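You operate a simulated robot arm through the tools that you are given. There is no shell and no other tool. Be economical: measure what you need, move in short steps, check, and stop when the job is done.

Carry out the task below with a simulated two-armed robot. There is one attempt and no reset: what you move stays moved.

TASK
Seal the purple lid on the purple box with both start pads.
Fine: switch the press on, push the table in, and draw it out again after the stroke; the other lids stay where they lie.

Only the result counts: the job must be done as asked and must still hold three seconds after the hand-in. Knocking over, shifting, dropping, spilling or breaking anything else fails it. A push-on lid holds only when it is set on centred and level and pressed home; a screw cap is set on level and turned clockwise until tight.

THE ROBOT
Two 6-joint arms with two-finger grippers on one trunk, on a base that drives. Base frame: it is fixed to the floor where the robot stands at the start and does not move with it; the origin is under the middle of the robot, x ahead of it, y to its left, z up; the surface under the hand at the start is at about z = 81.2. Units: cm, degrees, N and s.
The left shoulder is at the start at [7, 17.6, 124], the right one opposite. With the tool pointing down near the work surface each hand reaches from about 46 to 78 cm from the robot's upright axis, wherever it stands, measured 20 degrees to its own side. Places, roughly: left pad [50, 0, 80]; press switch [70, 10, 80]; purple box (16x16x6 cm) [50, -20, 90]; right pad [50, -40, 80]; seal table [50, -20, 80]; top of the purple box [50, -20, 90]. Payload 2.45 kg a hand.
The TCP of each hand is the grasp point between the finger pads, 2.6 cm short of the fingertips. In the tool frame z runs along the fingers and y along their closing line. Largest opening 9.6 cm; the body of the gripper starts 6.9 cm behind the TCP.
Orientation is that of the tool frame in the base frame, as a unit quaternion [w, x, y, z]. With the fingers straight down and closing along the base's y, the tool's x points along the base's -x, its y along +y and its z along -z.

THE INTERFACE
- The arms move only by the tool servo_tool. It takes "left_deltas", "right_deltas" or both (then of equal length, played together; a hand with none holds still); each is text: rows parted by semicolons, each of 7 numbers parted by spaces: the shift along the base's x, y, z in cm, then the turn, a rotation vector about the base's x, y, z in degrees, then the gripper command, from -1 (fully open) to 1 (shut), values between in proportion. In form: tx ty tz wx wy wz jaw; .... A call has 1 to 10 rows; each row shifts and turns the commanded pose from where the row before left it. Each row takes 0.2 s and may step no farther than 5 cm and 8.6 degrees from the row before; otherwise, or with a gripper value out of range, the whole call is refused. Where a pose cannot be reached the arm comes as near as it can. A force on the tool above 40 N (or 10 N above the force at the start of the call, whichever is more), or a blocked arm, ends the call early, and 0.2 s more pass. Each finger halts on what it meets, pressing with about 31 N; the grip force reading is that of the motor and also rises with nothing between the fingers. The clock runs only during rows and for 0.2 s after the last one: add rows that do not move to give the fingers time. It gives the time, the measured TCP pose, the force on the tool (base axes), the opening and the grip force at its end, in the units of the frame above (readings bear some noise), with the torque about the TCP (base axes, N m) and any sound that the robot's microphone picked up.
- Cameras (640 x 400 px; columns grow to the right, rows downward): "scene" is now at [12.32, 2.67, 154.33]; the picture's right is [0.31, -0.95, -0.00], its down [-0.69, -0.23, -0.68] and it looks along [0.65, 0.21, -0.73] (base axes); focal length 251 px, centre (320, 200). "left" rides on the left gripper at [8.2, -0.3, -9.8] in its tool frame; the picture's right is [0.04, 1.00, 0.00], its down [-0.73, 0.03, -0.68] and it looks along [-0.68, 0.03, 0.73] (tool axes); focal length 256 px, centre (320, 200). "right" rides on the right gripper at [8.2, 0.3, -9.8] in its tool frame; the picture's right is [-0.04, 1.00, 0.00], its down [-0.73, -0.03, -0.68] and it looks along [-0.68, -0.03, 0.73] (tool axes); focal length 256 px, centre (320, 200). There is no depth. A picture from a camera that has moved, and an enlarged one, comes with that camera's place and axes in the base frame and with its lens.
- snapshot(camera): a new picture of that camera. It takes no simulated time.
- lift_body(by): slides the trunk up (or, below 0, down) by that many cm; the arms and the scene camera ride with it, the base frame stays. It gives what a move gives, with no picture.
- drive_base(legs): drives the robot by 1 to 6 legs, each [ahead, left, turn to the left] in cm, cm and degrees, along the robot's own axes; the way and the turn of a leg run together, so that a leg with both is an arc; at most 150 cm and 180 degrees a leg. The arms and the cameras ride along, it lands a little off, and it stops where it bumps. It gives what a move gives.
- aim_head(pan, tilt): turns the head with the scene camera to pan (to the left, within 86 degrees either way) and tilt (down, from -29 to 69), counted from straight ahead of the robot. It gives what a move gives.
- zoom(camera, box): a new picture of the part [left, top, right, bottom] of that camera's present view, enlarged. It takes no simulated time.
- hand_in(): hands the job in; it is judged then, once.

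Go step by step. Nothing tells you exact positions but the pictures and the camera data: compare them with the known pose of the tool, close in by small moves and look again before you grip or let go. The budget is 120 turns and 92 pictures, counting those below and the enlarged ones. Unless the task says otherwise, let go and move clear before handing in, and close with one line.

The tools are called after "Emit:" as name(argument=value, ...) on one line, values as JSON. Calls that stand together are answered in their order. servo_tool: Moves the arms, as the interface text tells. Its arguments: {"type":"object","properties":{"left_deltas":{"type":"string"},"right_deltas":{"type":"string"}},"required":[]} The other tools are called the same way: lift_body (by) slides the trunk up or down; drive_base (legs) drives the base; aim_head (pan, tilt) turns the head that bears the scene camera; snapshot (camera) takes a picture; zoom (camera, box) takes an enlarged picture of a part of a camera's view; hand_in () hands the job in.

At the start:

```text
time: 0.0
left_ee_pos: [56.45, 31.18, 115.14]
left_tcp_rot: [0.0, 0.0, 1.0, -0.001]
left_force: [-0.1, -0.7, 0.0]
left_torque: [0.0, 0.0, 0.02]
left_gripper_width: 9.58
left_gripper_force: 0.0
right_ee_pos: [60.66, -21.83, 106.71]
right_tcp_rot: [0.0, 0.001, 1.0, 0.001]
right_force: [0.4, 0.4, -0.5]
right_torque: [0.01, -0.02, 0.01]
right_gripper_width: 9.62
right_gripper_force: 0.0
trunk travel left (down, up): [-72.5, 11.5]
robot x, y, heading: [0.02, -0.09, -0.1]
head pan, tilt: [18.1, 47.0]
```

scene: 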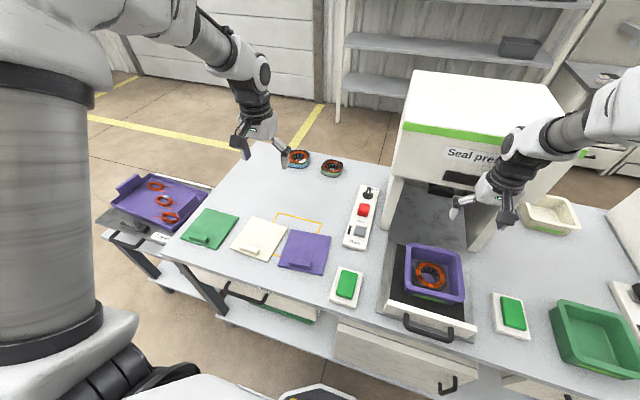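
right: 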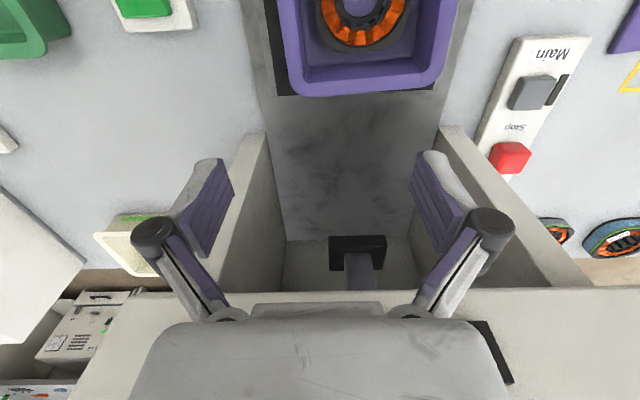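
left: 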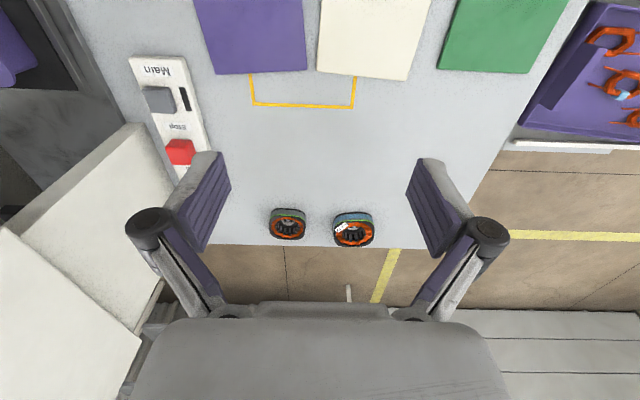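

I see three lids (green, cream, purple) lying on the table, the switch panel, the press, its table with the purple box and both pads. I zoom in to measure them.

Emit:
zoom(camera="scene", box=[220, 170, 400, 310])

Emit:
zoom(camera="scene", box=[360, 180, 560, 350])

Emit:
snapshot(camera="left")

```text
2.86 times, centred on (310, 240) of scene
camera zoom: at [12.32, 2.67, 154.33], right [0.31, -0.95, 0.0], down [-0.69, -0.23, -0.68], along [0.65, 0.21, -0.73], focal length 717 px, centre (349, 86)
```

zoom: 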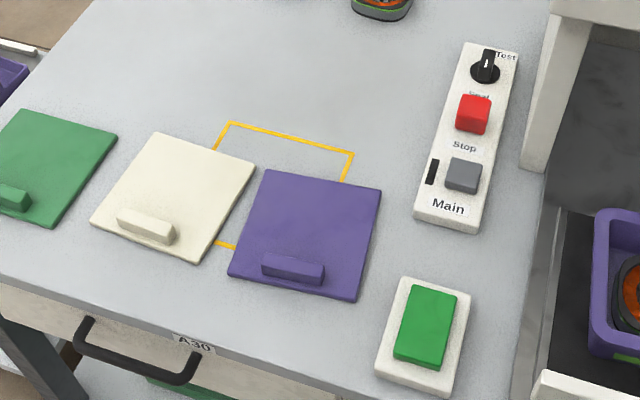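

```text
2.35 times, centred on (460, 265) of scene
camera zoom: at [12.32, 2.67, 154.33], right [0.31, -0.95, 0.0], down [-0.69, -0.23, -0.68], along [0.65, 0.21, -0.73], focal length 591 px, centre (-9, 47)
```

zoom: 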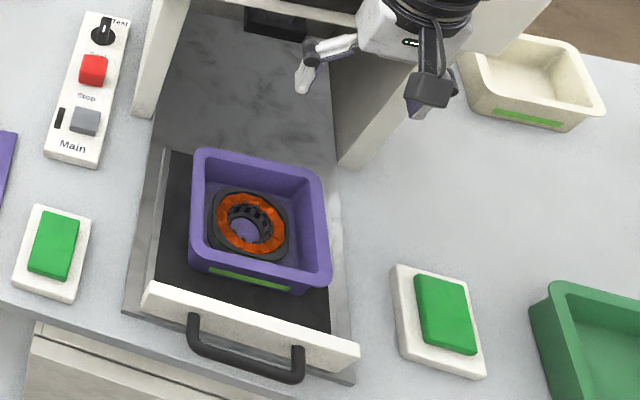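

```text
86 pictures are left
camera left: at [48.24, 30.77, 125.02], right [-0.04, 1.0, 0.0], down [0.73, 0.03, 0.68], along [0.68, 0.03, -0.73], focal length 256 px, centre (320, 200)
```

left: 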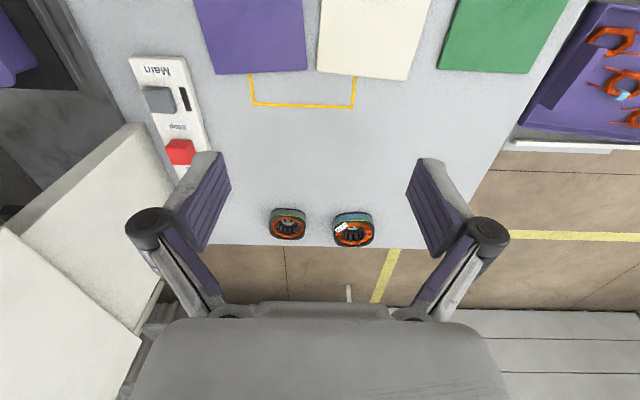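

The lid lies around [53, 21] with a bar handle near the robot's side. I look closer at the switch panel and at the lid's handle.

Emit:
zoom(camera="scene", box=[330, 175, 394, 255])

Emit:
zoom(camera="left", box=[120, 40, 220, 170])

Emit:
zoom(camera="scene", box=[380, 60, 580, 260])

Emit:
zoom(camera="scene", box=[270, 220, 340, 285])

```text
5.00 times, centred on (362, 215) of scene
camera zoom: at [12.32, 2.67, 154.33], right [0.31, -0.95, 0.0], down [-0.69, -0.23, -0.68], along [0.65, 0.21, -0.73], focal length 1255 px, centre (110, 125)
```

zoom: 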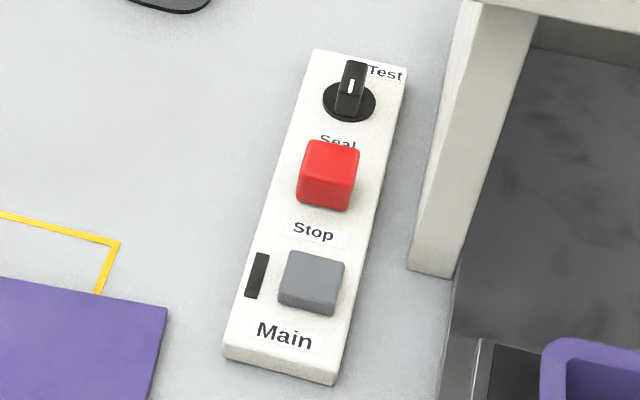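

```text
3.08 times, centred on (170, 105) of left
camera zoom: at [48.24, 30.77, 125.02], right [-0.04, 1.0, 0.0], down [0.73, 0.03, 0.68], along [0.68, 0.03, -0.73], focal length 788 px, centre (782, 492)
```

zoom: 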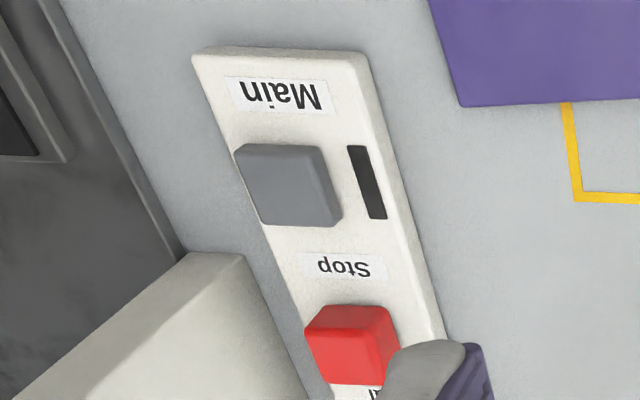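

```text
2.00 times, centred on (480, 160) of scene
camera zoom: at [12.32, 2.67, 154.33], right [0.31, -0.95, 0.0], down [-0.69, -0.23, -0.68], along [0.65, 0.21, -0.73], focal length 502 px, centre (0, 280)
```

zoom: 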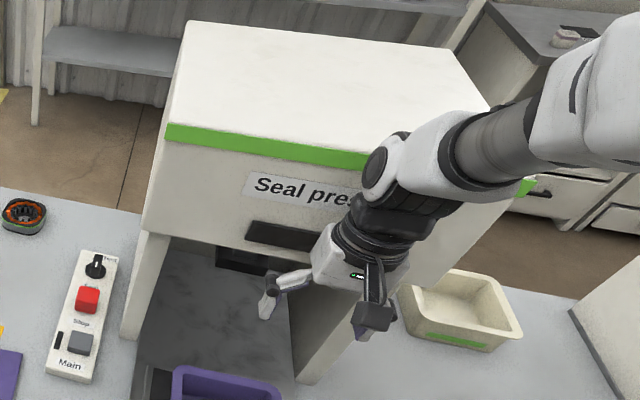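

```text
6.15 times, centred on (305, 252) of scene
camera zoom: at [12.32, 2.67, 154.33], right [0.31, -0.95, 0.0], down [-0.69, -0.23, -0.68], along [0.65, 0.21, -0.73], focal length 1545 px, centre (412, -123)
```

zoom: 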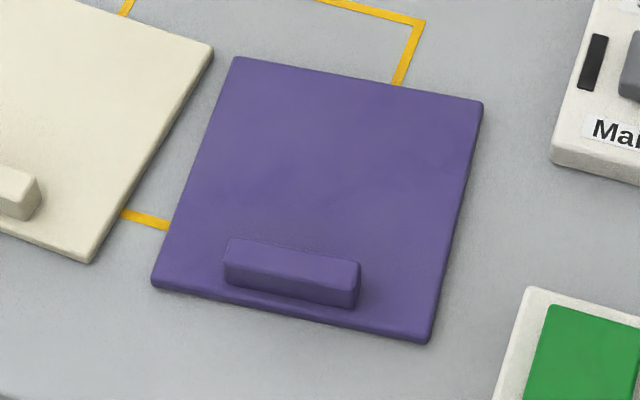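

The knob marks "Test" and "Seal" and I need to see where it points, so I bring the left hand with closed fingers above the panel to look.

Emit:
servo_tool(left_deltas="0 -4.4 0 0 0 0 1;0 -4.4 0 0 0 0 1;0 -4.4 0 0 0 0 1;0 -4.4 0 0 0 0 1;0 -4.4 0 0 0 0 1;0 0 0 0 0 0 1")

Emit:
snapshot(camera="left")

```text
time: 1.4
left_ee_pos: [56.94, 11.01, 116.1]
left_tcp_rot: [0.002, -0.021, 0.999, -0.033]
left_force: [-0.1, 0.4, 0.3]
left_torque: [0.02, -0.01, 0.0]
left_gripper_width: 0.0
left_gripper_force: 28.5
right_ee_pos: [60.7, -21.66, 106.74]
right_tcp_rot: [0.0, 0.0, 1.0, -0.001]
right_force: [0.5, 0.8, 0.1]
right_torque: [-0.03, -0.01, 0.01]
right_gripper_width: 9.61
right_gripper_force: 0.0
trunk travel left (down, up): [-72.5, 11.5]
robot x, y, heading: [-0.31, 0.06, -0.2]
head pan, tilt: [18.1, 47.0]
```

```text
81 pictures are left
camera left: at [48.74, 10.77, 125.93], right [-0.08, 0.99, -0.07], down [0.73, 0.11, 0.68], along [0.68, 0.01, -0.73], focal length 256 px, centre (320, 200)
```

left: 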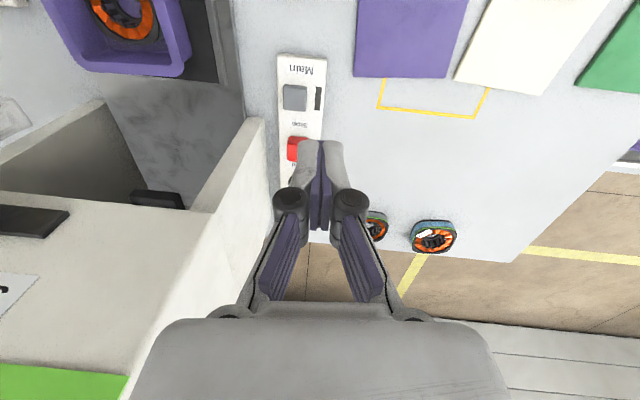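

The fingers hide the knob, so I shift the hand left with fingers closed and look again.

Emit:
servo_tool(left_deltas="0 5 0 0 0 0 1;0 5 0 0 0 0 1;0 3 0 0 0 0 1;0 0 0 0 0 0 1")

Emit:
zoom(camera="left", box=[160, 50, 320, 210])

```text
time: 2.4
left_ee_pos: [56.45, 21.93, 115.09]
left_tcp_rot: [0.001, 0.002, 1.0, 0.0]
left_force: [-0.2, -0.4, -0.2]
left_torque: [0.0, 0.01, 0.01]
left_gripper_width: 0.0
left_gripper_force: 29.0
right_ee_pos: [60.56, -21.92, 106.73]
right_tcp_rot: [0.0, 0.0, 1.0, 0.001]
right_force: [-0.5, 0.2, -0.3]
right_torque: [0.02, 0.01, -0.01]
right_gripper_width: 9.61
right_gripper_force: 0.1
trunk travel left (down, up): [-72.5, 11.5]
robot x, y, heading: [0.1, 0.04, -0.0]
head pan, tilt: [18.1, 47.0]
```

```text
2.50 times, centred on (240, 130) of left
camera zoom: at [48.3, 21.49, 124.9], right [-0.04, 1.0, 0.0], down [0.73, 0.03, 0.68], along [0.68, 0.03, -0.73], focal length 640 px, centre (520, 375)
```

zoom: 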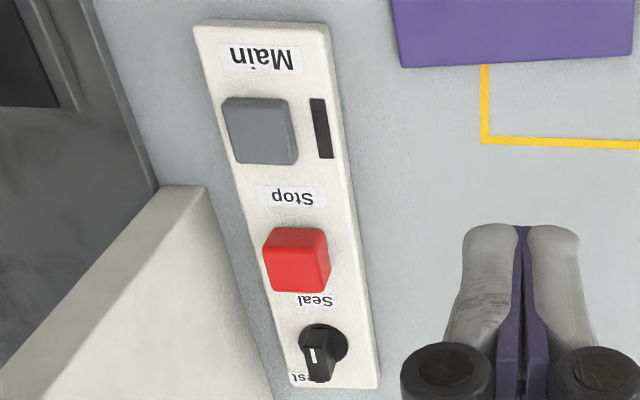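

The knob seems to point toward "Test", so I get a view from more directly above it.

Emit:
servo_tool(left_deltas="5 0 -1 0 0 0 1;5 0 -1 0 0 0 1;5 0 -1 0 0 0 1;0 0 0 0 0 0 1")

Emit:
zoom(camera="left", box=[180, 60, 300, 180])

```text
refused: row 1 steps farther than a row can; nothing moved
```

```text
3.33 times, centred on (240, 120) of left
camera zoom: at [48.3, 21.49, 124.9], right [-0.04, 1.0, 0.0], down [0.73, 0.03, 0.68], along [0.68, 0.03, -0.73], focal length 853 px, centre (587, 467)
```

zoom: 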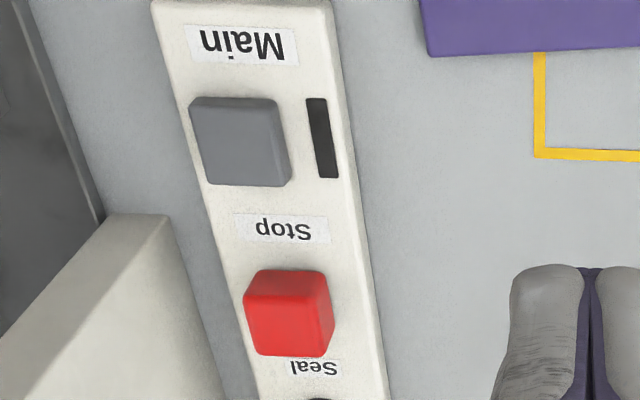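

I keep each step under 5 cm and try the same forward move.

Emit:
servo_tool(left_deltas="4.5 0 -1 0 0 0 1;4.5 0 -1 0 0 0 1;4.5 0 -1 0 0 0 1;0 0 0 0 0 0 1")

Emit:
zoom(camera="left", box=[160, 40, 320, 200])

```text
time: 3.4
left_ee_pos: [69.83, 22.11, 112.09]
left_tcp_rot: [0.001, 0.0, 1.0, -0.001]
left_force: [1.1, -0.9, 0.0]
left_torque: [0.01, -0.02, -0.02]
left_gripper_width: 0.0
left_gripper_force: 28.7
right_ee_pos: [60.59, -21.77, 106.84]
right_tcp_rot: [0.0, 0.0, 1.0, 0.0]
right_force: [-1.0, 0.4, 0.0]
right_torque: [0.02, -0.01, 0.01]
right_gripper_width: 9.62
right_gripper_force: 0.1
trunk travel left (down, up): [-72.5, 11.5]
robot x, y, heading: [0.01, 0.26, 0.0]
head pan, tilt: [18.1, 47.0]
```

```text
2.50 times, centred on (240, 120) of left
camera zoom: at [61.73, 21.71, 121.96], right [-0.04, 1.0, 0.0], down [0.73, 0.03, 0.68], along [0.68, 0.03, -0.73], focal length 640 px, centre (520, 400)
```

zoom: 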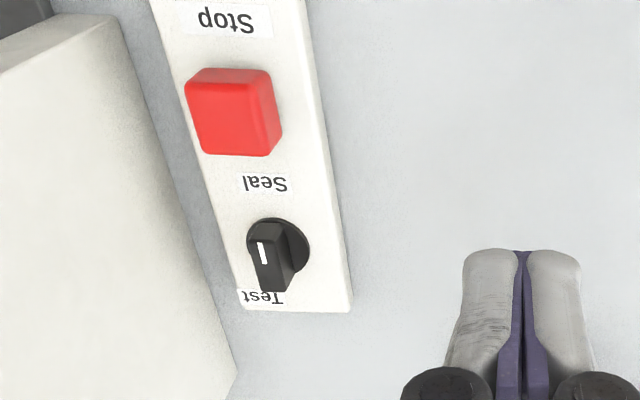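

Emit:
zoom(camera="left", box=[210, 106, 250, 170])

```text
6.25 times, centred on (230, 138) of left
camera zoom: at [61.73, 21.71, 121.96], right [-0.04, 1.0, 0.0], down [0.73, 0.03, 0.68], along [0.68, 0.03, -0.73], focal length 1600 px, centre (882, 588)
```

zoom: 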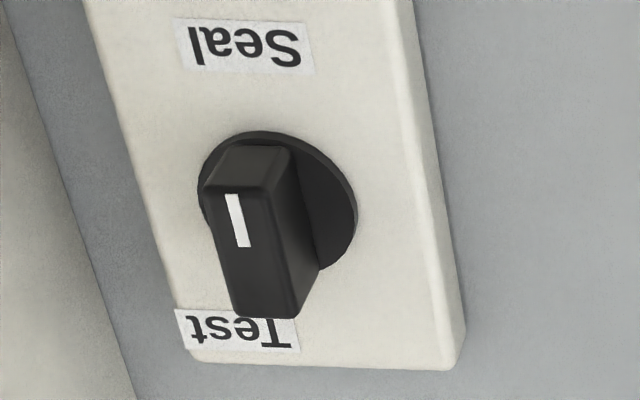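

The knob's white mark is at the Seal end, so it is already set to Seal. Main is at about [65.6, 5.4], top around z 84; I move the closed left fingers above it.

Emit:
servo_tool(left_deltas="-0.84 -3.34 -3.3 0 0 0 1;-0.84 -3.34 -3.3 0 0 0 1;-0.84 -3.34 -3.3 0 0 0 1;-0.84 -3.34 -3.3 0 0 0 1;-0.84 -3.34 -3.3 0 0 0 1;0 0 -3 0 0 0 1;0 0 0 0 0 0 1")

Emit:
snapshot(camera="left")

Emit:
zoom(camera="scene", box=[310, 150, 430, 270])

```text
time: 5.0
left_ee_pos: [65.87, 5.21, 92.7]
left_tcp_rot: [0.0, 0.0, 1.0, -0.001]
left_force: [-1.2, -0.7, 0.0]
left_torque: [0.0, -0.02, 0.01]
left_gripper_width: 0.0
left_gripper_force: 28.5
right_ee_pos: [60.55, -21.79, 106.74]
right_tcp_rot: [0.0, 0.0, 1.0, 0.001]
right_force: [-0.8, 0.4, 0.7]
right_torque: [0.0, 0.0, -0.02]
right_gripper_width: 9.6
right_gripper_force: 0.1
trunk travel left (down, up): [-72.5, 11.5]
robot x, y, heading: [-0.15, -0.02, 0.1]
head pan, tilt: [18.1, 47.0]
```

```text
76 pictures are left
camera left: at [57.55, 4.77, 102.53], right [-0.04, 1.0, 0.0], down [0.73, 0.03, 0.68], along [0.68, 0.03, -0.73], focal length 256 px, centre (320, 200)
```

left: 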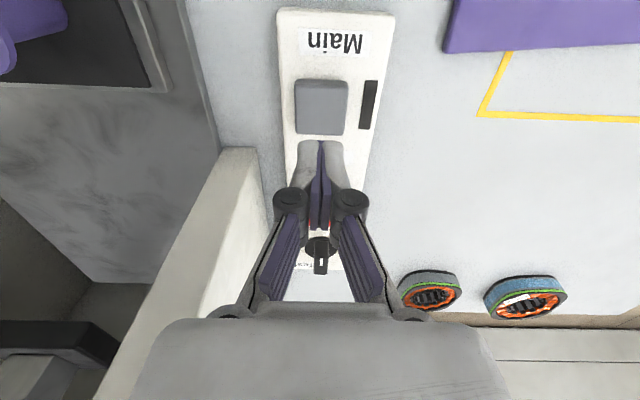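

```text
3.33 times, centred on (370, 210) of scene
camera zoom: at [12.28, 2.63, 154.33], right [0.31, -0.95, 0.0], down [-0.69, -0.23, -0.68], along [0.65, 0.21, -0.73], focal length 837 px, centre (153, 167)
```

zoom: 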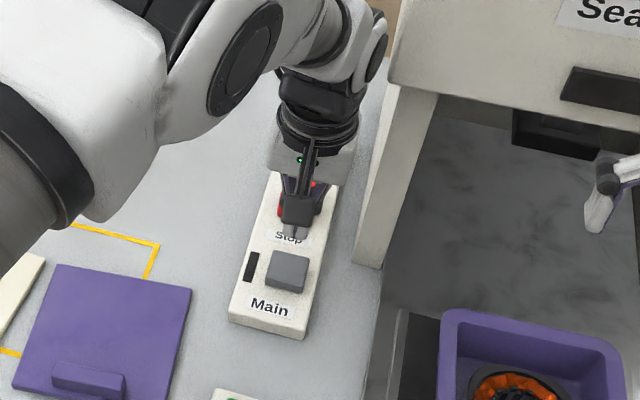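

The tips are over Main. I descend in small steps until contact.

Emit:
servo_tool(left_deltas="-0.5 0.1 -3 0 0 0 1;0 0 -2 0 0 0 1;0 0 -0.5 0 0 0 1;0 0 -0.5 0 0 0 1;0 0 -0.5 0 0 0 1;0 0 -0.5 0 0 0 1")

Emit:
zoom(camera="left", box=[240, 0, 400, 160])

```text
time: 6.4
left_ee_pos: [65.34, 5.55, 85.66]
left_tcp_rot: [0.001, 0.001, 1.0, -0.001]
left_force: [1.1, 0.2, 1.4]
left_torque: [0.03, -0.04, 0.0]
left_gripper_width: 0.61
left_gripper_force: 28.5
right_ee_pos: [60.56, -21.79, 106.83]
right_tcp_rot: [0.0, 0.0, 1.0, 0.0]
right_force: [-0.3, 0.2, 0.0]
right_torque: [0.01, 0.02, -0.01]
right_gripper_width: 9.62
right_gripper_force: 0.1
trunk travel left (down, up): [-72.5, 11.5]
robot x, y, heading: [-0.09, 0.34, 0.1]
head pan, tilt: [18.1, 47.0]
heard: click
```

```text
2.50 times, centred on (320, 80) of left
camera zoom: at [57.07, 5.14, 95.58], right [-0.04, 1.0, 0.0], down [0.73, 0.03, 0.68], along [0.68, 0.03, -0.73], focal length 640 px, centre (320, 500)
```

zoom: 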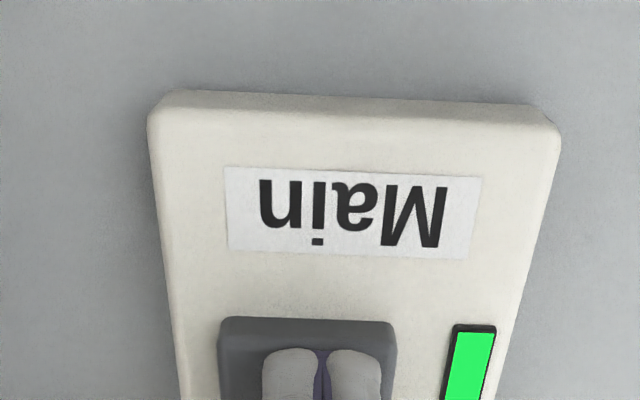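

Click heard and the lamp is green: the press is on. Now I lift off, turn the left hand so it closes across the lid's handle (near [47.8, 20.3]), and hover above it with open fingers.

Emit:
servo_tool(left_deltas="0 0 4.5 0 0 0 1;0 0 4.5 0 0 0 1;-2.2 1.9 0.5 0 0 -8.35 1;-2.2 1.9 0.5 0 0 -8.35 1;-2.2 1.9 0.5 0 0 -8.35 1;-2.2 1.9 0.5 0 0 -8.35 1;-2.2 1.9 0.5 0 0 -8.35 -0.3;-2.2 1.9 0.5 0 0 -8.35 -0.3;-2.2 1.9 0.5 0 0 -8.35 -0.3;-2.2 1.5 0.5 0 0 -8.35 -0.3")

Emit:
servo_tool(left_deltas="0 0 0 0 0 -8.35 -0.3;0 0 0 0 0 -8.35 -0.3;0 0 0 0 0 0 -0.3;0 0 0 0 0 0 -0.3")

Emit:
snapshot(camera="left")

Emit:
snapshot(camera="scene")

```text
time: 8.6
left_ee_pos: [47.63, 20.38, 98.69]
left_tcp_rot: [0.001, 0.552, 0.834, -0.001]
left_force: [-0.9, -0.1, 1.5]
left_torque: [-0.02, 0.02, 0.03]
left_gripper_width: 6.24
left_gripper_force: 0.0
right_ee_pos: [60.5, -21.79, 106.92]
right_tcp_rot: [0.0, 0.0, 1.0, 0.0]
right_force: [0.1, 0.3, 0.2]
right_torque: [0.0, 0.0, -0.03]
right_gripper_width: 9.6
right_gripper_force: 0.1
trunk travel left (down, up): [-72.5, 11.5]
robot x, y, heading: [0.08, -0.16, 0.1]
head pan, tilt: [18.1, 47.0]
```

```text
time: 9.6
left_ee_pos: [47.65, 20.24, 98.66]
left_tcp_rot: [0.0, 0.666, 0.746, -0.002]
left_force: [0.6, 0.0, 0.1]
left_torque: [0.0, 0.02, 0.0]
left_gripper_width: 6.25
left_gripper_force: 0.0
right_ee_pos: [60.68, -21.77, 106.81]
right_tcp_rot: [0.0, 0.0, 1.0, -0.001]
right_force: [-0.6, 0.1, 0.2]
right_torque: [-0.02, 0.02, -0.01]
right_gripper_width: 9.61
right_gripper_force: 0.1
trunk travel left (down, up): [-72.5, 11.5]
robot x, y, heading: [-0.32, -0.14, 0.1]
head pan, tilt: [18.1, 47.0]
```

```text
73 pictures are left
camera left: at [46.36, 28.37, 108.46], right [0.99, 0.15, 0.0], down [0.11, -0.72, 0.68], along [0.1, -0.67, -0.73], focal length 256 px, centre (320, 200)
```

left: 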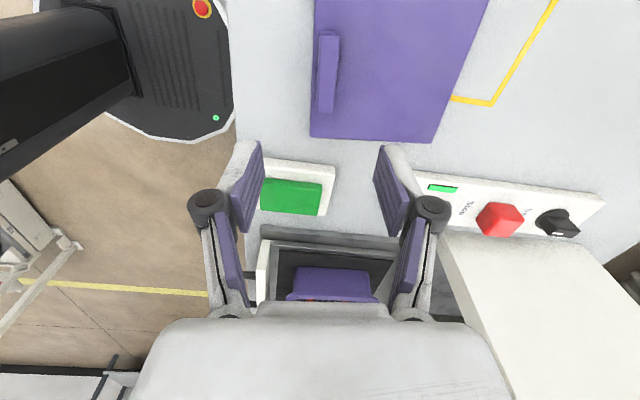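

```text
72 pictures are left
camera scene: at [12.31, 2.67, 154.33], right [0.31, -0.95, 0.0], down [-0.69, -0.23, -0.68], along [0.65, 0.21, -0.73], focal length 251 px, centre (320, 200)
```

scene: 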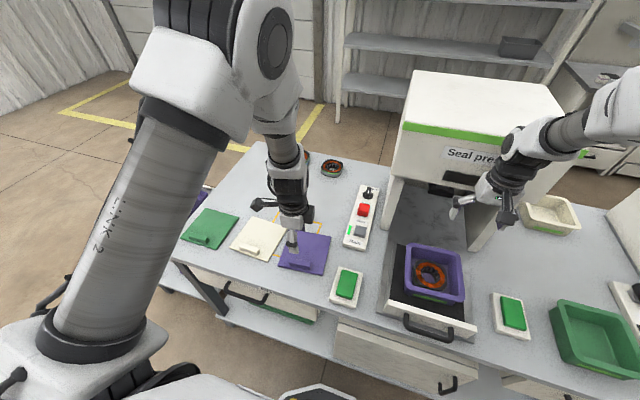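

Handle centre comes out near [48.2, 20.8] with yaw about 7°, matching the hand. I descend around it.

Emit:
servo_tool(left_deltas="0.5 0.5 -4 0 0 0 -0.3;0 0 -4 0 0 0 -0.3;0 0 -4 0 0 0 -0.3;0 0 0 0 0 0 -0.3")

Emit:
snapshot(camera="left")

Emit:
zoom(camera="scene", box=[260, 210, 350, 290])

```text
time: 10.6
left_ee_pos: [47.99, 20.97, 86.55]
left_tcp_rot: [0.001, 0.667, 0.745, -0.002]
left_force: [0.5, 0.3, -0.3]
left_torque: [-0.02, 0.0, 0.03]
left_gripper_width: 6.23
left_gripper_force: 0.2
right_ee_pos: [60.56, -21.77, 106.94]
right_tcp_rot: [0.0, 0.0, 1.0, 0.0]
right_force: [-0.2, 0.3, 0.6]
right_torque: [0.0, 0.03, 0.0]
right_gripper_width: 9.62
right_gripper_force: 0.0
trunk travel left (down, up): [-72.5, 11.5]
robot x, y, heading: [0.01, 0.08, -0.0]
head pan, tilt: [18.1, 47.0]
```

```text
71 pictures are left
camera left: at [46.76, 28.97, 96.45], right [0.99, 0.15, 0.0], down [0.11, -0.72, 0.68], along [0.1, -0.67, -0.73], focal length 256 px, centre (320, 200)
```

left: 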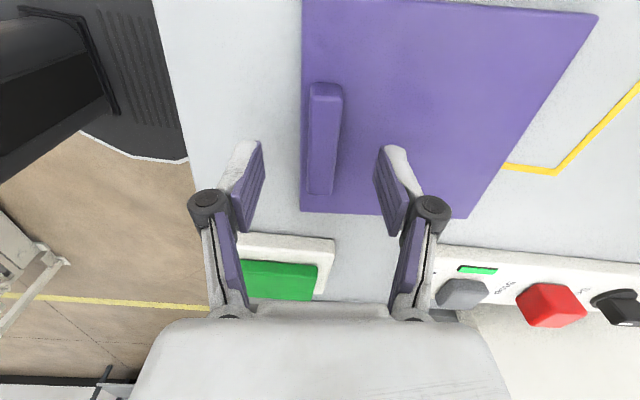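

```text
5.00 times, centred on (305, 250) of scene
camera zoom: at [12.3, 2.66, 154.33], right [0.31, -0.95, 0.0], down [-0.69, -0.23, -0.68], along [0.65, 0.21, -0.73], focal length 1255 px, centre (395, -50)
```

zoom: 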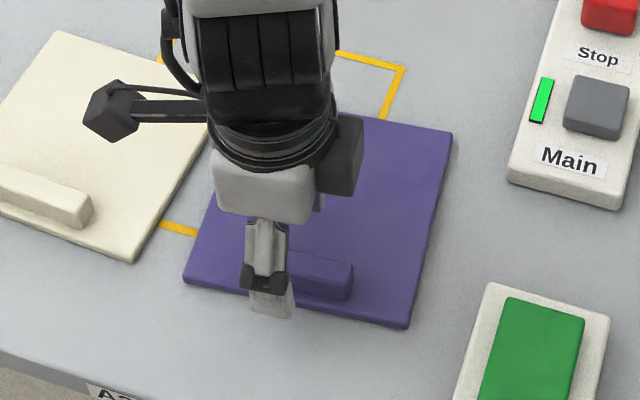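

The handle is between the fingers. I shift 0.4 cm along it and descend to just above the lid plate.

Emit:
servo_tool(left_deltas="0.05 0.4 -0.4 0 0 0 -0.3;0 0 -0.3 0 0 0 -0.3;0 0 -0.3 0 0 0 -0.3;0 0 0 0 0 0 -0.3")

Emit:
zoom(camera="left", box=[220, 50, 420, 240])

Emit:
zoom(camera="scene", box=[285, 240, 335, 285])

```text
time: 11.6
left_ee_pos: [48.17, 21.39, 85.66]
left_tcp_rot: [0.001, 0.666, 0.746, -0.001]
left_force: [0.3, 0.1, -0.7]
left_torque: [0.01, -0.01, 0.0]
left_gripper_width: 6.24
left_gripper_force: 0.0
right_ee_pos: [60.53, -21.86, 106.78]
right_tcp_rot: [0.0, 0.0, 1.0, 0.0]
right_force: [-0.3, -0.2, -0.3]
right_torque: [-0.01, 0.01, 0.0]
right_gripper_width: 9.59
right_gripper_force: 0.1
trunk travel left (down, up): [-72.5, 11.5]
robot x, y, heading: [0.2, 0.3, -0.1]
head pan, tilt: [18.1, 47.0]
```

```text
2.11 times, centred on (320, 145) of left
camera zoom: at [46.94, 29.31, 95.49], right [0.99, 0.15, 0.0], down [0.11, -0.72, 0.68], along [0.1, -0.67, -0.73], focal length 539 px, centre (320, 316)
```

zoom: 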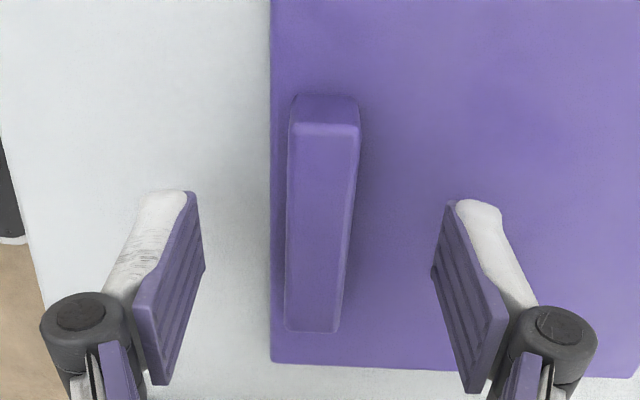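

```text
8.89 times, centred on (310, 262) of scene
camera zoom: at [12.33, 2.69, 154.32], right [0.31, -0.95, 0.0], down [-0.69, -0.23, -0.68], along [0.65, 0.21, -0.73], focal length 2232 px, centre (409, -356)
```

zoom: 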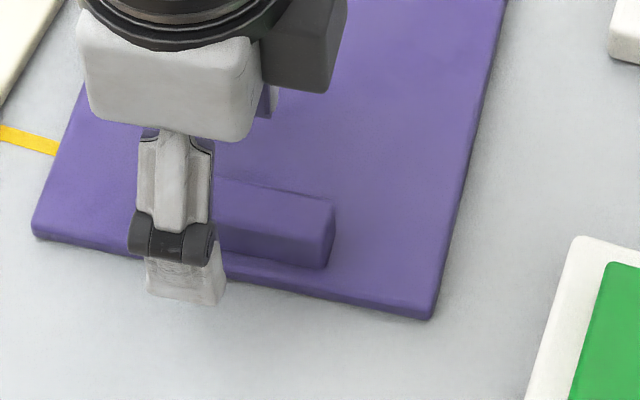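

I back 0.4 cm along the handle, go down a bit further, then close.

Emit:
servo_tool(left_deltas="0 -0.4 -0.2 0 0 0 -0.3;0 0 -0.2 0 0 0 -0.3;0 0 -0.1 0 0 0 -0.3;0 0 0 0 0 0 0.2;0 0 0 0 0 0 1;0 0 0 0 0 0 1;0 0 0 0 0 0 1")

Emit:
snapshot(camera="left")

```text
time: 13.2
left_ee_pos: [48.21, 20.84, 85.26]
left_tcp_rot: [0.001, 0.666, 0.746, -0.001]
left_force: [-0.1, -0.3, 2.5]
left_torque: [-0.01, -0.04, -0.13]
left_gripper_width: 1.77
left_gripper_force: 31.0
right_ee_pos: [60.44, -21.9, 106.82]
right_tcp_rot: [0.0, 0.0, 1.0, 0.001]
right_force: [0.6, -0.2, -0.7]
right_torque: [0.06, -0.01, 0.01]
right_gripper_width: 9.62
right_gripper_force: 0.0
trunk travel left (down, up): [-72.5, 11.5]
robot x, y, heading: [-0.12, -0.15, -0.2]
head pan, tilt: [18.1, 47.0]
```

```text
67 pictures are left
camera left: at [46.88, 28.89, 95.08], right [0.99, 0.15, 0.0], down [0.11, -0.72, 0.68], along [0.1, -0.67, -0.73], focal length 256 px, centre (320, 200)
```

left: 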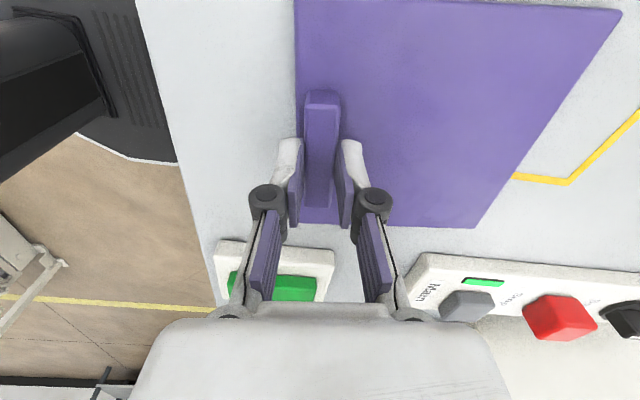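

The handle is gripped (1.77 cm). I lift straight up and check that the lid hangs level.

Emit:
servo_tool(left_deltas="0 0 1 0 0 0 1;0 0 2 0 0 0 1;0 0 4 0 0 0 1;0 0 4 0 0 0 1;0 0 4 0 0 0 1;0 0 0 0 0 0 1")

Emit:
snapshot(camera="scene")

Emit:
snapshot(camera="left")

```text
time: 14.6
left_ee_pos: [48.31, 20.83, 100.15]
left_tcp_rot: [0.0, 0.666, 0.746, -0.001]
left_force: [-1.1, 0.4, -1.0]
left_torque: [-0.05, 0.1, -0.02]
left_gripper_width: 1.76
left_gripper_force: 30.8
right_ee_pos: [60.7, -21.88, 106.72]
right_tcp_rot: [0.0, -0.001, 1.0, 0.0]
right_force: [-1.7, -0.2, -0.6]
right_torque: [0.03, 0.01, -0.03]
right_gripper_width: 9.61
right_gripper_force: 0.2
trunk travel left (down, up): [-72.5, 11.5]
robot x, y, heading: [0.23, -0.23, 0.0]
head pan, tilt: [18.1, 47.0]
```

```text
66 pictures are left
camera scene: at [12.42, 2.71, 154.31], right [0.31, -0.95, 0.0], down [-0.7, -0.23, -0.68], along [0.65, 0.21, -0.73], focal length 251 px, centre (320, 200)
```

scene: 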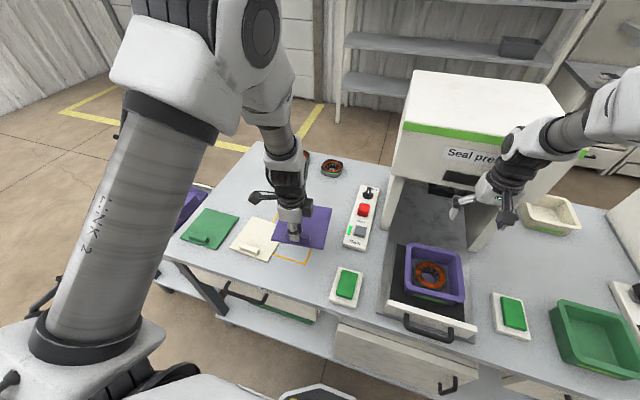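

```text
65 pictures are left
camera left: at [47.03, 28.89, 110.04], right [0.99, 0.15, 0.0], down [0.11, -0.72, 0.68], along [0.1, -0.67, -0.73], focal length 256 px, centre (320, 200)
```

left: 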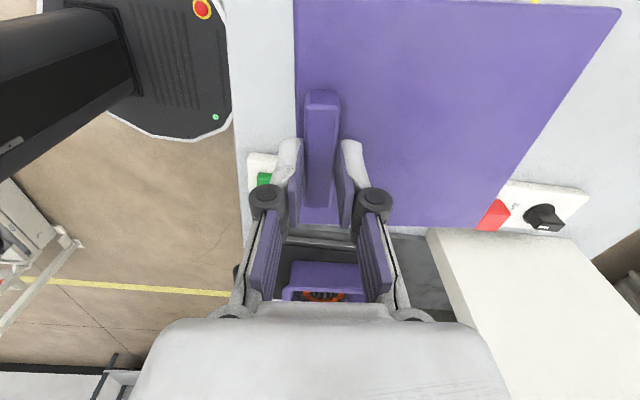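

The lid hangs level. I clear the right arm out of the way and use its camera to measure the box.

Emit:
servo_tool(right_deltas="-2 -3.5 2 0 0 0 -1;-2 -3.5 2 0 0 0 -1;-2 -3.5 2 0 0 0 -1;-2 -3.5 2 0 0 0 -1;0 0 0 0 0 0 -1")

Emit:
snapshot(camera="right")

Emit:
aim_head(pan=-15, tilt=50)

Emit:
snapshot(camera="scene")

```text
time: 15.8
left_ee_pos: [48.34, 20.83, 100.3]
left_tcp_rot: [0.0, 0.666, 0.746, -0.002]
left_force: [-0.1, 0.6, -2.5]
left_torque: [-0.01, 0.08, -0.02]
left_gripper_width: 1.75
left_gripper_force: 31.0
right_ee_pos: [52.51, -35.65, 114.75]
right_tcp_rot: [-0.002, 0.0, 1.0, 0.0]
right_force: [0.1, -0.1, -0.1]
right_torque: [-0.03, 0.05, -0.01]
right_gripper_width: 9.59
right_gripper_force: 0.0
trunk travel left (down, up): [-72.5, 11.5]
robot x, y, heading: [-0.1, 0.09, 0.1]
head pan, tilt: [18.1, 47.0]
```

```text
64 pictures are left
camera right: at [44.51, -35.31, 124.73], right [0.04, 1.0, 0.0], down [0.73, -0.03, 0.68], along [0.68, -0.03, -0.73], focal length 256 px, centre (320, 200)
```

right: 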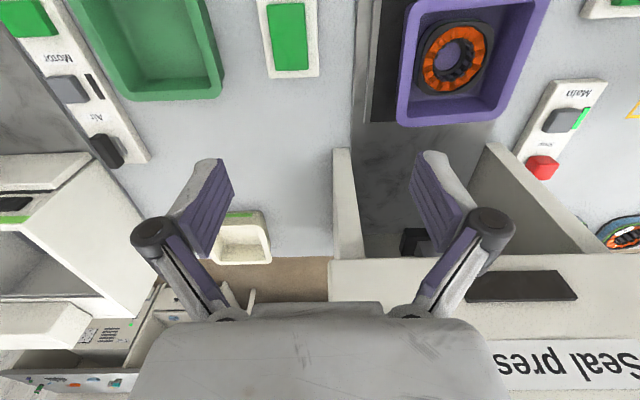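

```text
time: 16.8
left_ee_pos: [48.27, 20.91, 100.22]
left_tcp_rot: [0.001, 0.666, 0.746, -0.001]
left_force: [0.5, -0.5, -1.7]
left_torque: [-0.01, 0.09, 0.01]
left_gripper_width: 1.74
left_gripper_force: 30.8
right_ee_pos: [52.45, -35.89, 114.8]
right_tcp_rot: [0.001, 0.0, 1.0, 0.0]
right_force: [0.7, -0.1, 0.7]
right_torque: [0.01, -0.02, -0.02]
right_gripper_width: 9.56
right_gripper_force: 0.0
trunk travel left (down, up): [-72.5, 11.5]
robot x, y, heading: [0.05, 0.07, 0.1]
head pan, tilt: [-15.0, 50.0]
```

```text
63 pictures are left
camera scene: at [12.16, -1.83, 153.91], right [-0.26, -0.97, 0.0], down [-0.74, 0.2, -0.64], along [0.62, -0.17, -0.77], focal length 251 px, centre (320, 200)
```

scene: 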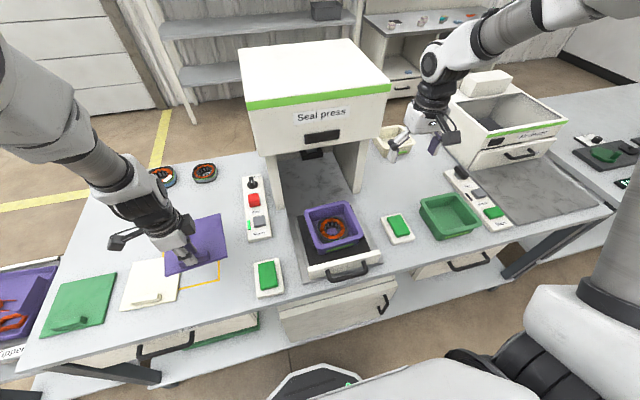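

Emit:
zoom(camera="scene", box=[285, 185, 385, 285])

Emit:
zoom(camera="right", box=[350, 0, 560, 140])

Emit:
zoom(camera="scene", box=[150, 200, 240, 290])

```text
4.00 times, centred on (335, 235) of scene
camera zoom: at [12.16, -1.83, 153.91], right [-0.26, -0.97, 0.0], down [-0.74, 0.2, -0.64], along [0.62, -0.17, -0.77], focal length 1004 px, centre (260, 60)
```

zoom: 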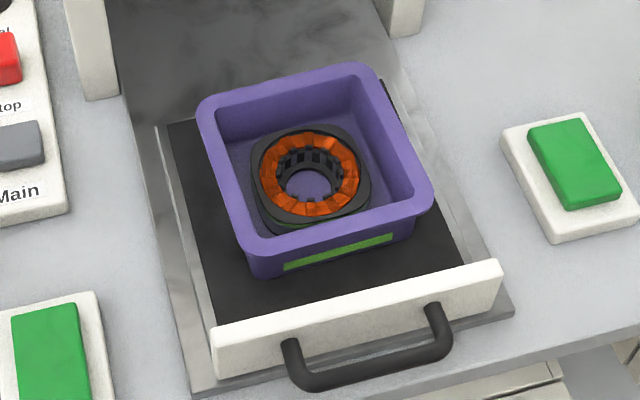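

```text
2.86 times, centred on (455, 70) of right
camera zoom: at [44.42, -35.43, 124.72], right [0.04, 1.0, 0.0], down [0.73, -0.03, 0.68], along [0.68, -0.03, -0.73], focal length 731 px, centre (-66, 571)
```

zoom: 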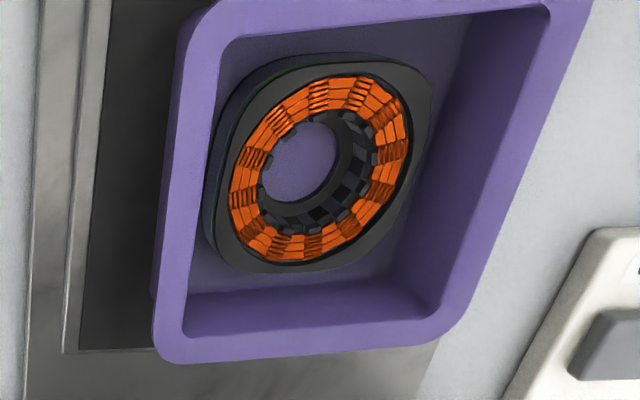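

```text
4.44 times, centred on (195, 245) of scene
camera zoom: at [12.16, -1.83, 153.91], right [-0.26, -0.97, 0.0], down [-0.74, 0.2, -0.64], along [0.62, -0.17, -0.77], focal length 1116 px, centre (876, 0)
```

zoom: 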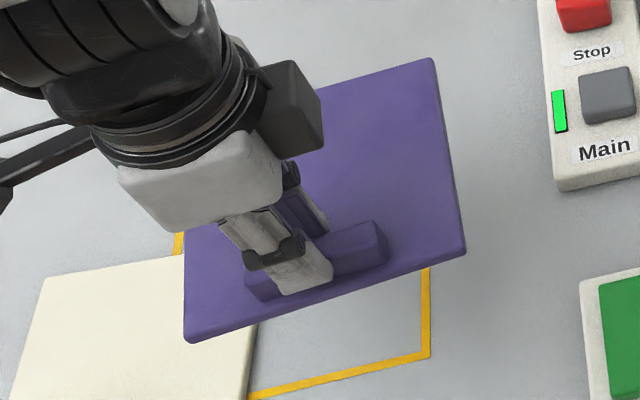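

The box rim's centre is near [54.3, -17.3], z about 89.6, yaw about 0–1°. I drive the robot 20 cm to the right so that box and both pads lie symmetrically before it.

Emit:
drive_base(legs=[[0, -19, 0]])

Emit:
snapshot(camera="scene")

```text
time: 18.3
left_ee_pos: [48.22, 2.23, 100.13]
left_tcp_rot: [0.001, 0.666, 0.746, -0.001]
left_force: [0.4, 0.3, -1.7]
left_torque: [0.0, 0.1, 0.01]
left_gripper_width: 1.76
left_gripper_force: 31.5
right_ee_pos: [52.53, -54.4, 114.89]
right_tcp_rot: [-0.001, 0.0, 1.0, 0.0]
right_force: [0.2, 0.4, 0.1]
right_torque: [-0.04, -0.01, 0.01]
right_gripper_width: 9.6
right_gripper_force: 0.1
trunk travel left (down, up): [-72.5, 11.5]
robot x, y, heading: [-0.07, -18.74, -0.2]
head pan, tilt: [-15.0, 50.0]
```

```text
59 pictures are left
camera scene: at [12.19, -20.43, 153.91], right [-0.26, -0.97, 0.0], down [-0.74, 0.2, -0.64], along [0.62, -0.17, -0.77], focal length 251 px, centre (320, 200)
```

scene: 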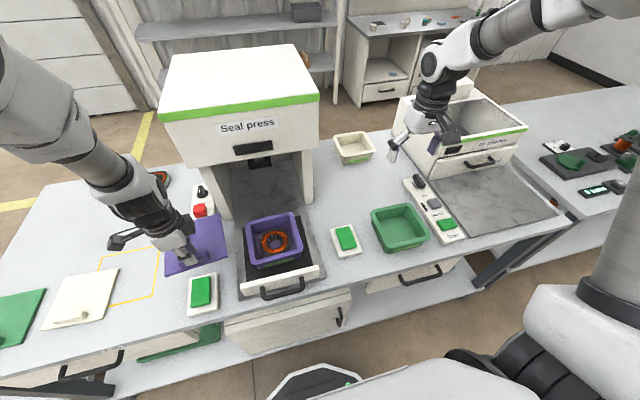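

Good. Now I aim the head straight at the box and carry the lid over it at the same height, turning it to square.

Emit:
aim_head(pan=2, tilt=58)

Emit:
servo_tool(left_deltas="0 -3.9 0 0 0 -1.2 1;0 -3.9 0 0 0 -1.2 1;0 -3.9 0 0 0 -1.2 1;0 -3.9 0 0 0 -1.2 1;0 -3.9 0 0 0 -1.0 1;0 0 0 0 0 0 1")

Emit:
snapshot(camera="scene")

Emit:
snapshot(camera="left")

```text
time: 19.1
left_ee_pos: [48.23, 1.87, 100.21]
left_tcp_rot: [0.0, 0.666, 0.746, -0.001]
left_force: [-0.3, 0.1, -2.1]
left_torque: [0.01, 0.1, 0.01]
left_gripper_width: 1.75
left_gripper_force: 31.1
right_ee_pos: [52.52, -54.51, 114.76]
right_tcp_rot: [0.0, 0.0, 1.0, 0.001]
right_force: [0.8, -0.3, 0.1]
right_torque: [0.02, -0.03, 0.01]
right_gripper_width: 9.58
right_gripper_force: 0.1
trunk travel left (down, up): [-72.5, 11.5]
robot x, y, heading: [-0.25, -19.21, 0.1]
head pan, tilt: [2.0, 58.0]
```

```text
time: 20.5
left_ee_pos: [53.85, -6.67, 100.28]
left_tcp_rot: [0.012, 0.689, 0.725, -0.017]
left_force: [-0.1, -0.5, -2.2]
left_torque: [-0.03, 0.08, 0.02]
left_gripper_width: 1.75
left_gripper_force: 30.6
left hand out of reach, approached as far as the arm can: row 2, 3, 4, 5
right_ee_pos: [52.6, -54.53, 114.78]
right_tcp_rot: [0.0, 0.0, 1.0, -0.001]
right_force: [-0.1, 0.0, 0.4]
right_torque: [0.0, -0.02, -0.01]
right_gripper_width: 9.61
right_gripper_force: 0.1
trunk travel left (down, up): [-72.5, 11.5]
robot x, y, heading: [-0.0, -18.96, 0.2]
head pan, tilt: [2.0, 58.0]
```

```text
58 pictures are left
camera scene: at [11.62, -18.34, 152.89], right [0.04, -1.0, 0.0], down [-0.85, -0.03, -0.53], along [0.53, 0.02, -0.85], focal length 251 px, centre (320, 200)
```

scene: 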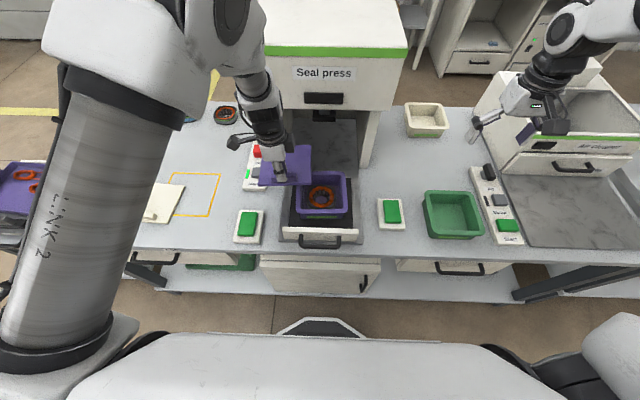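

```text
57 pictures are left
camera left: at [52.96, 1.79, 109.78], right [1.0, 0.09, -0.01], down [0.07, -0.7, 0.71], along [0.06, -0.71, -0.71], focal length 256 px, centre (320, 200)
```

left: 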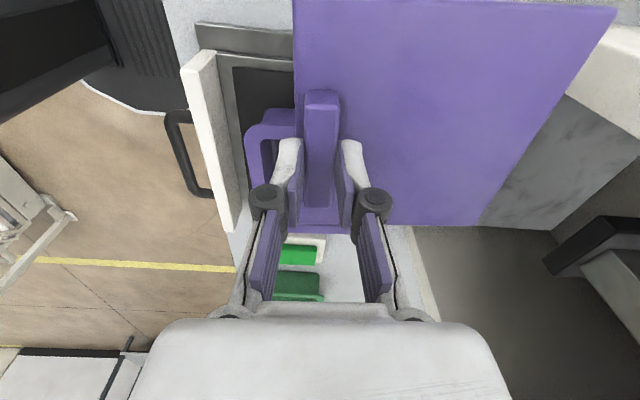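

The left hand can't cross that far. I go back to the reachable spot and drive the robot another 19 cm right instead.

Emit:
servo_tool(left_deltas="0 3.9 0 0 0 0 1;0 3.9 0 0 0 0 1;0 3.9 0 0 0 0 1;0 3.9 0 0 0 0 1;0 3.9 0 0 0 0 1;0 0 0 0 0 0 1")

Emit:
drive_base(legs=[[0, -19.5, 0]])

Emit:
aim_head(pan=26, tilt=52)

Emit:
snapshot(camera="scene")

Emit:
snapshot(camera="left")

```text
time: 21.9
left_ee_pos: [53.4, 11.58, 99.99]
left_tcp_rot: [0.0, 0.703, 0.711, -0.001]
left_force: [0.6, 0.0, -1.8]
left_torque: [0.03, 0.08, 0.02]
left_gripper_width: 1.73
left_gripper_force: 30.4
right_ee_pos: [52.52, -54.77, 114.78]
right_tcp_rot: [0.0, -0.001, 1.0, 0.001]
right_force: [0.6, -0.7, 0.5]
right_torque: [0.01, 0.02, -0.01]
right_gripper_width: 9.61
right_gripper_force: 0.0
trunk travel left (down, up): [-72.5, 11.5]
robot x, y, heading: [-0.16, -18.96, -0.1]
head pan, tilt: [2.0, 58.0]
```

```text
time: 23.5
left_ee_pos: [53.55, -7.65, 99.98]
left_tcp_rot: [0.0, 0.702, 0.712, -0.002]
left_force: [-0.3, 0.8, -2.1]
left_torque: [0.01, 0.07, 0.0]
left_gripper_width: 1.75
left_gripper_force: 30.7
right_ee_pos: [52.59, -73.82, 114.94]
right_tcp_rot: [0.0, -0.001, 1.0, 0.0]
right_force: [-0.2, 0.7, 0.2]
right_torque: [-0.04, -0.02, -0.01]
right_gripper_width: 9.62
right_gripper_force: 0.1
trunk travel left (down, up): [-72.5, 11.5]
robot x, y, heading: [0.16, -37.9, -0.1]
head pan, tilt: [2.0, 58.0]
```

```text
time: 24.4
left_ee_pos: [53.4, -7.83, 99.94]
left_tcp_rot: [0.001, 0.703, 0.711, -0.001]
left_force: [0.0, 0.2, -2.0]
left_torque: [0.01, 0.04, 0.01]
left_gripper_width: 1.76
left_gripper_force: 30.9
right_ee_pos: [52.57, -74.01, 114.87]
right_tcp_rot: [-0.001, 0.001, 1.0, 0.0]
right_force: [0.3, 0.4, 0.0]
right_torque: [-0.02, 0.0, 0.02]
right_gripper_width: 9.59
right_gripper_force: 0.0
trunk travel left (down, up): [-72.5, 11.5]
robot x, y, heading: [-0.11, -37.74, 0.1]
head pan, tilt: [26.0, 52.0]
```

```text
56 pictures are left
camera scene: at [11.51, -34.77, 153.64], right [0.44, -0.9, 0.0], down [-0.71, -0.34, -0.62], along [0.55, 0.27, -0.79], focal length 251 px, centre (320, 200)
```

scene: 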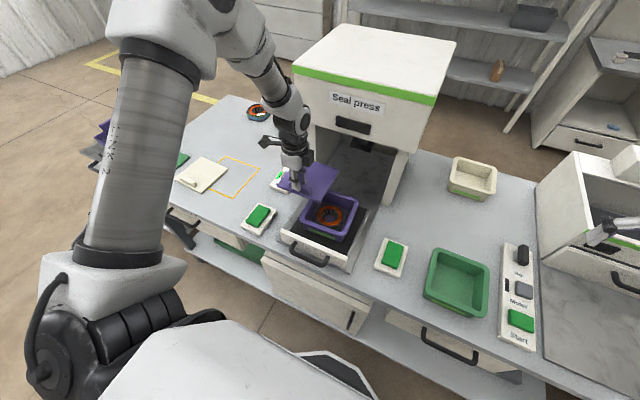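

```text
55 pictures are left
camera left: at [52.95, 0.31, 109.75], right [1.0, 0.05, 0.0], down [0.04, -0.73, 0.68], along [0.03, -0.68, -0.73], focal length 256 px, centre (320, 200)
```

left: 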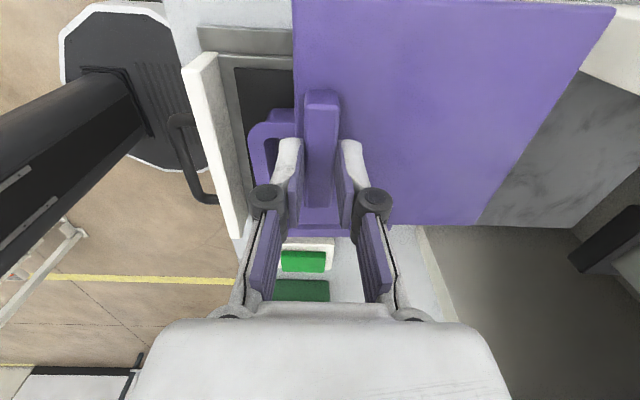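

Now the spot above the box is well in the left hand's reach. I move over it.

Emit:
servo_tool(left_deltas="-1.7 -3.15 0 0 0 0 1;-1.7 -3.15 0 0 0 0 1;-1.7 -3.15 0 0 0 0 1;0 0 0 0 0 0 1")

Emit:
zoom(camera="scene", box=[260, 140, 400, 270])

Emit:
snapshot(camera="left")

```text
time: 25.4
left_ee_pos: [48.24, -17.14, 99.72]
left_tcp_rot: [0.0, 0.702, 0.712, -0.002]
left_force: [-0.8, -1.0, -1.7]
left_torque: [-0.01, 0.1, 0.04]
left_gripper_width: 1.77
left_gripper_force: 30.7
right_ee_pos: [52.62, -73.86, 114.79]
right_tcp_rot: [-0.001, 0.0, 1.0, -0.001]
right_force: [0.6, -0.4, 0.4]
right_torque: [-0.02, -0.01, 0.0]
right_gripper_width: 9.61
right_gripper_force: 0.0
trunk travel left (down, up): [-72.5, 11.5]
robot x, y, heading: [-0.03, -38.39, -0.3]
head pan, tilt: [26.0, 52.0]
```

```text
3.08 times, centred on (330, 205) of scene
camera zoom: at [11.53, -34.65, 153.64], right [0.44, -0.9, 0.0], down [-0.71, -0.35, -0.62], along [0.55, 0.27, -0.79], focal length 772 px, centre (289, 185)
```

zoom: 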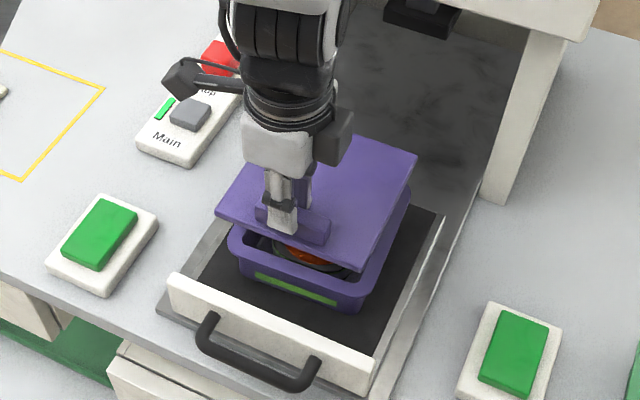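

```text
53 pictures are left
camera left: at [47.88, -9.04, 109.62], right [1.0, 0.05, 0.0], down [0.04, -0.73, 0.68], along [0.03, -0.68, -0.73], focal length 256 px, centre (320, 200)
```

left: 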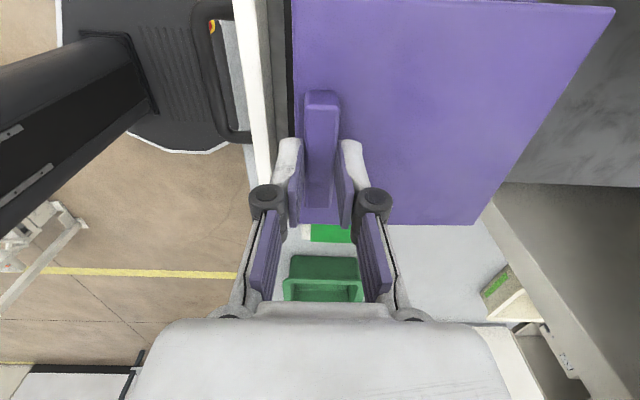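

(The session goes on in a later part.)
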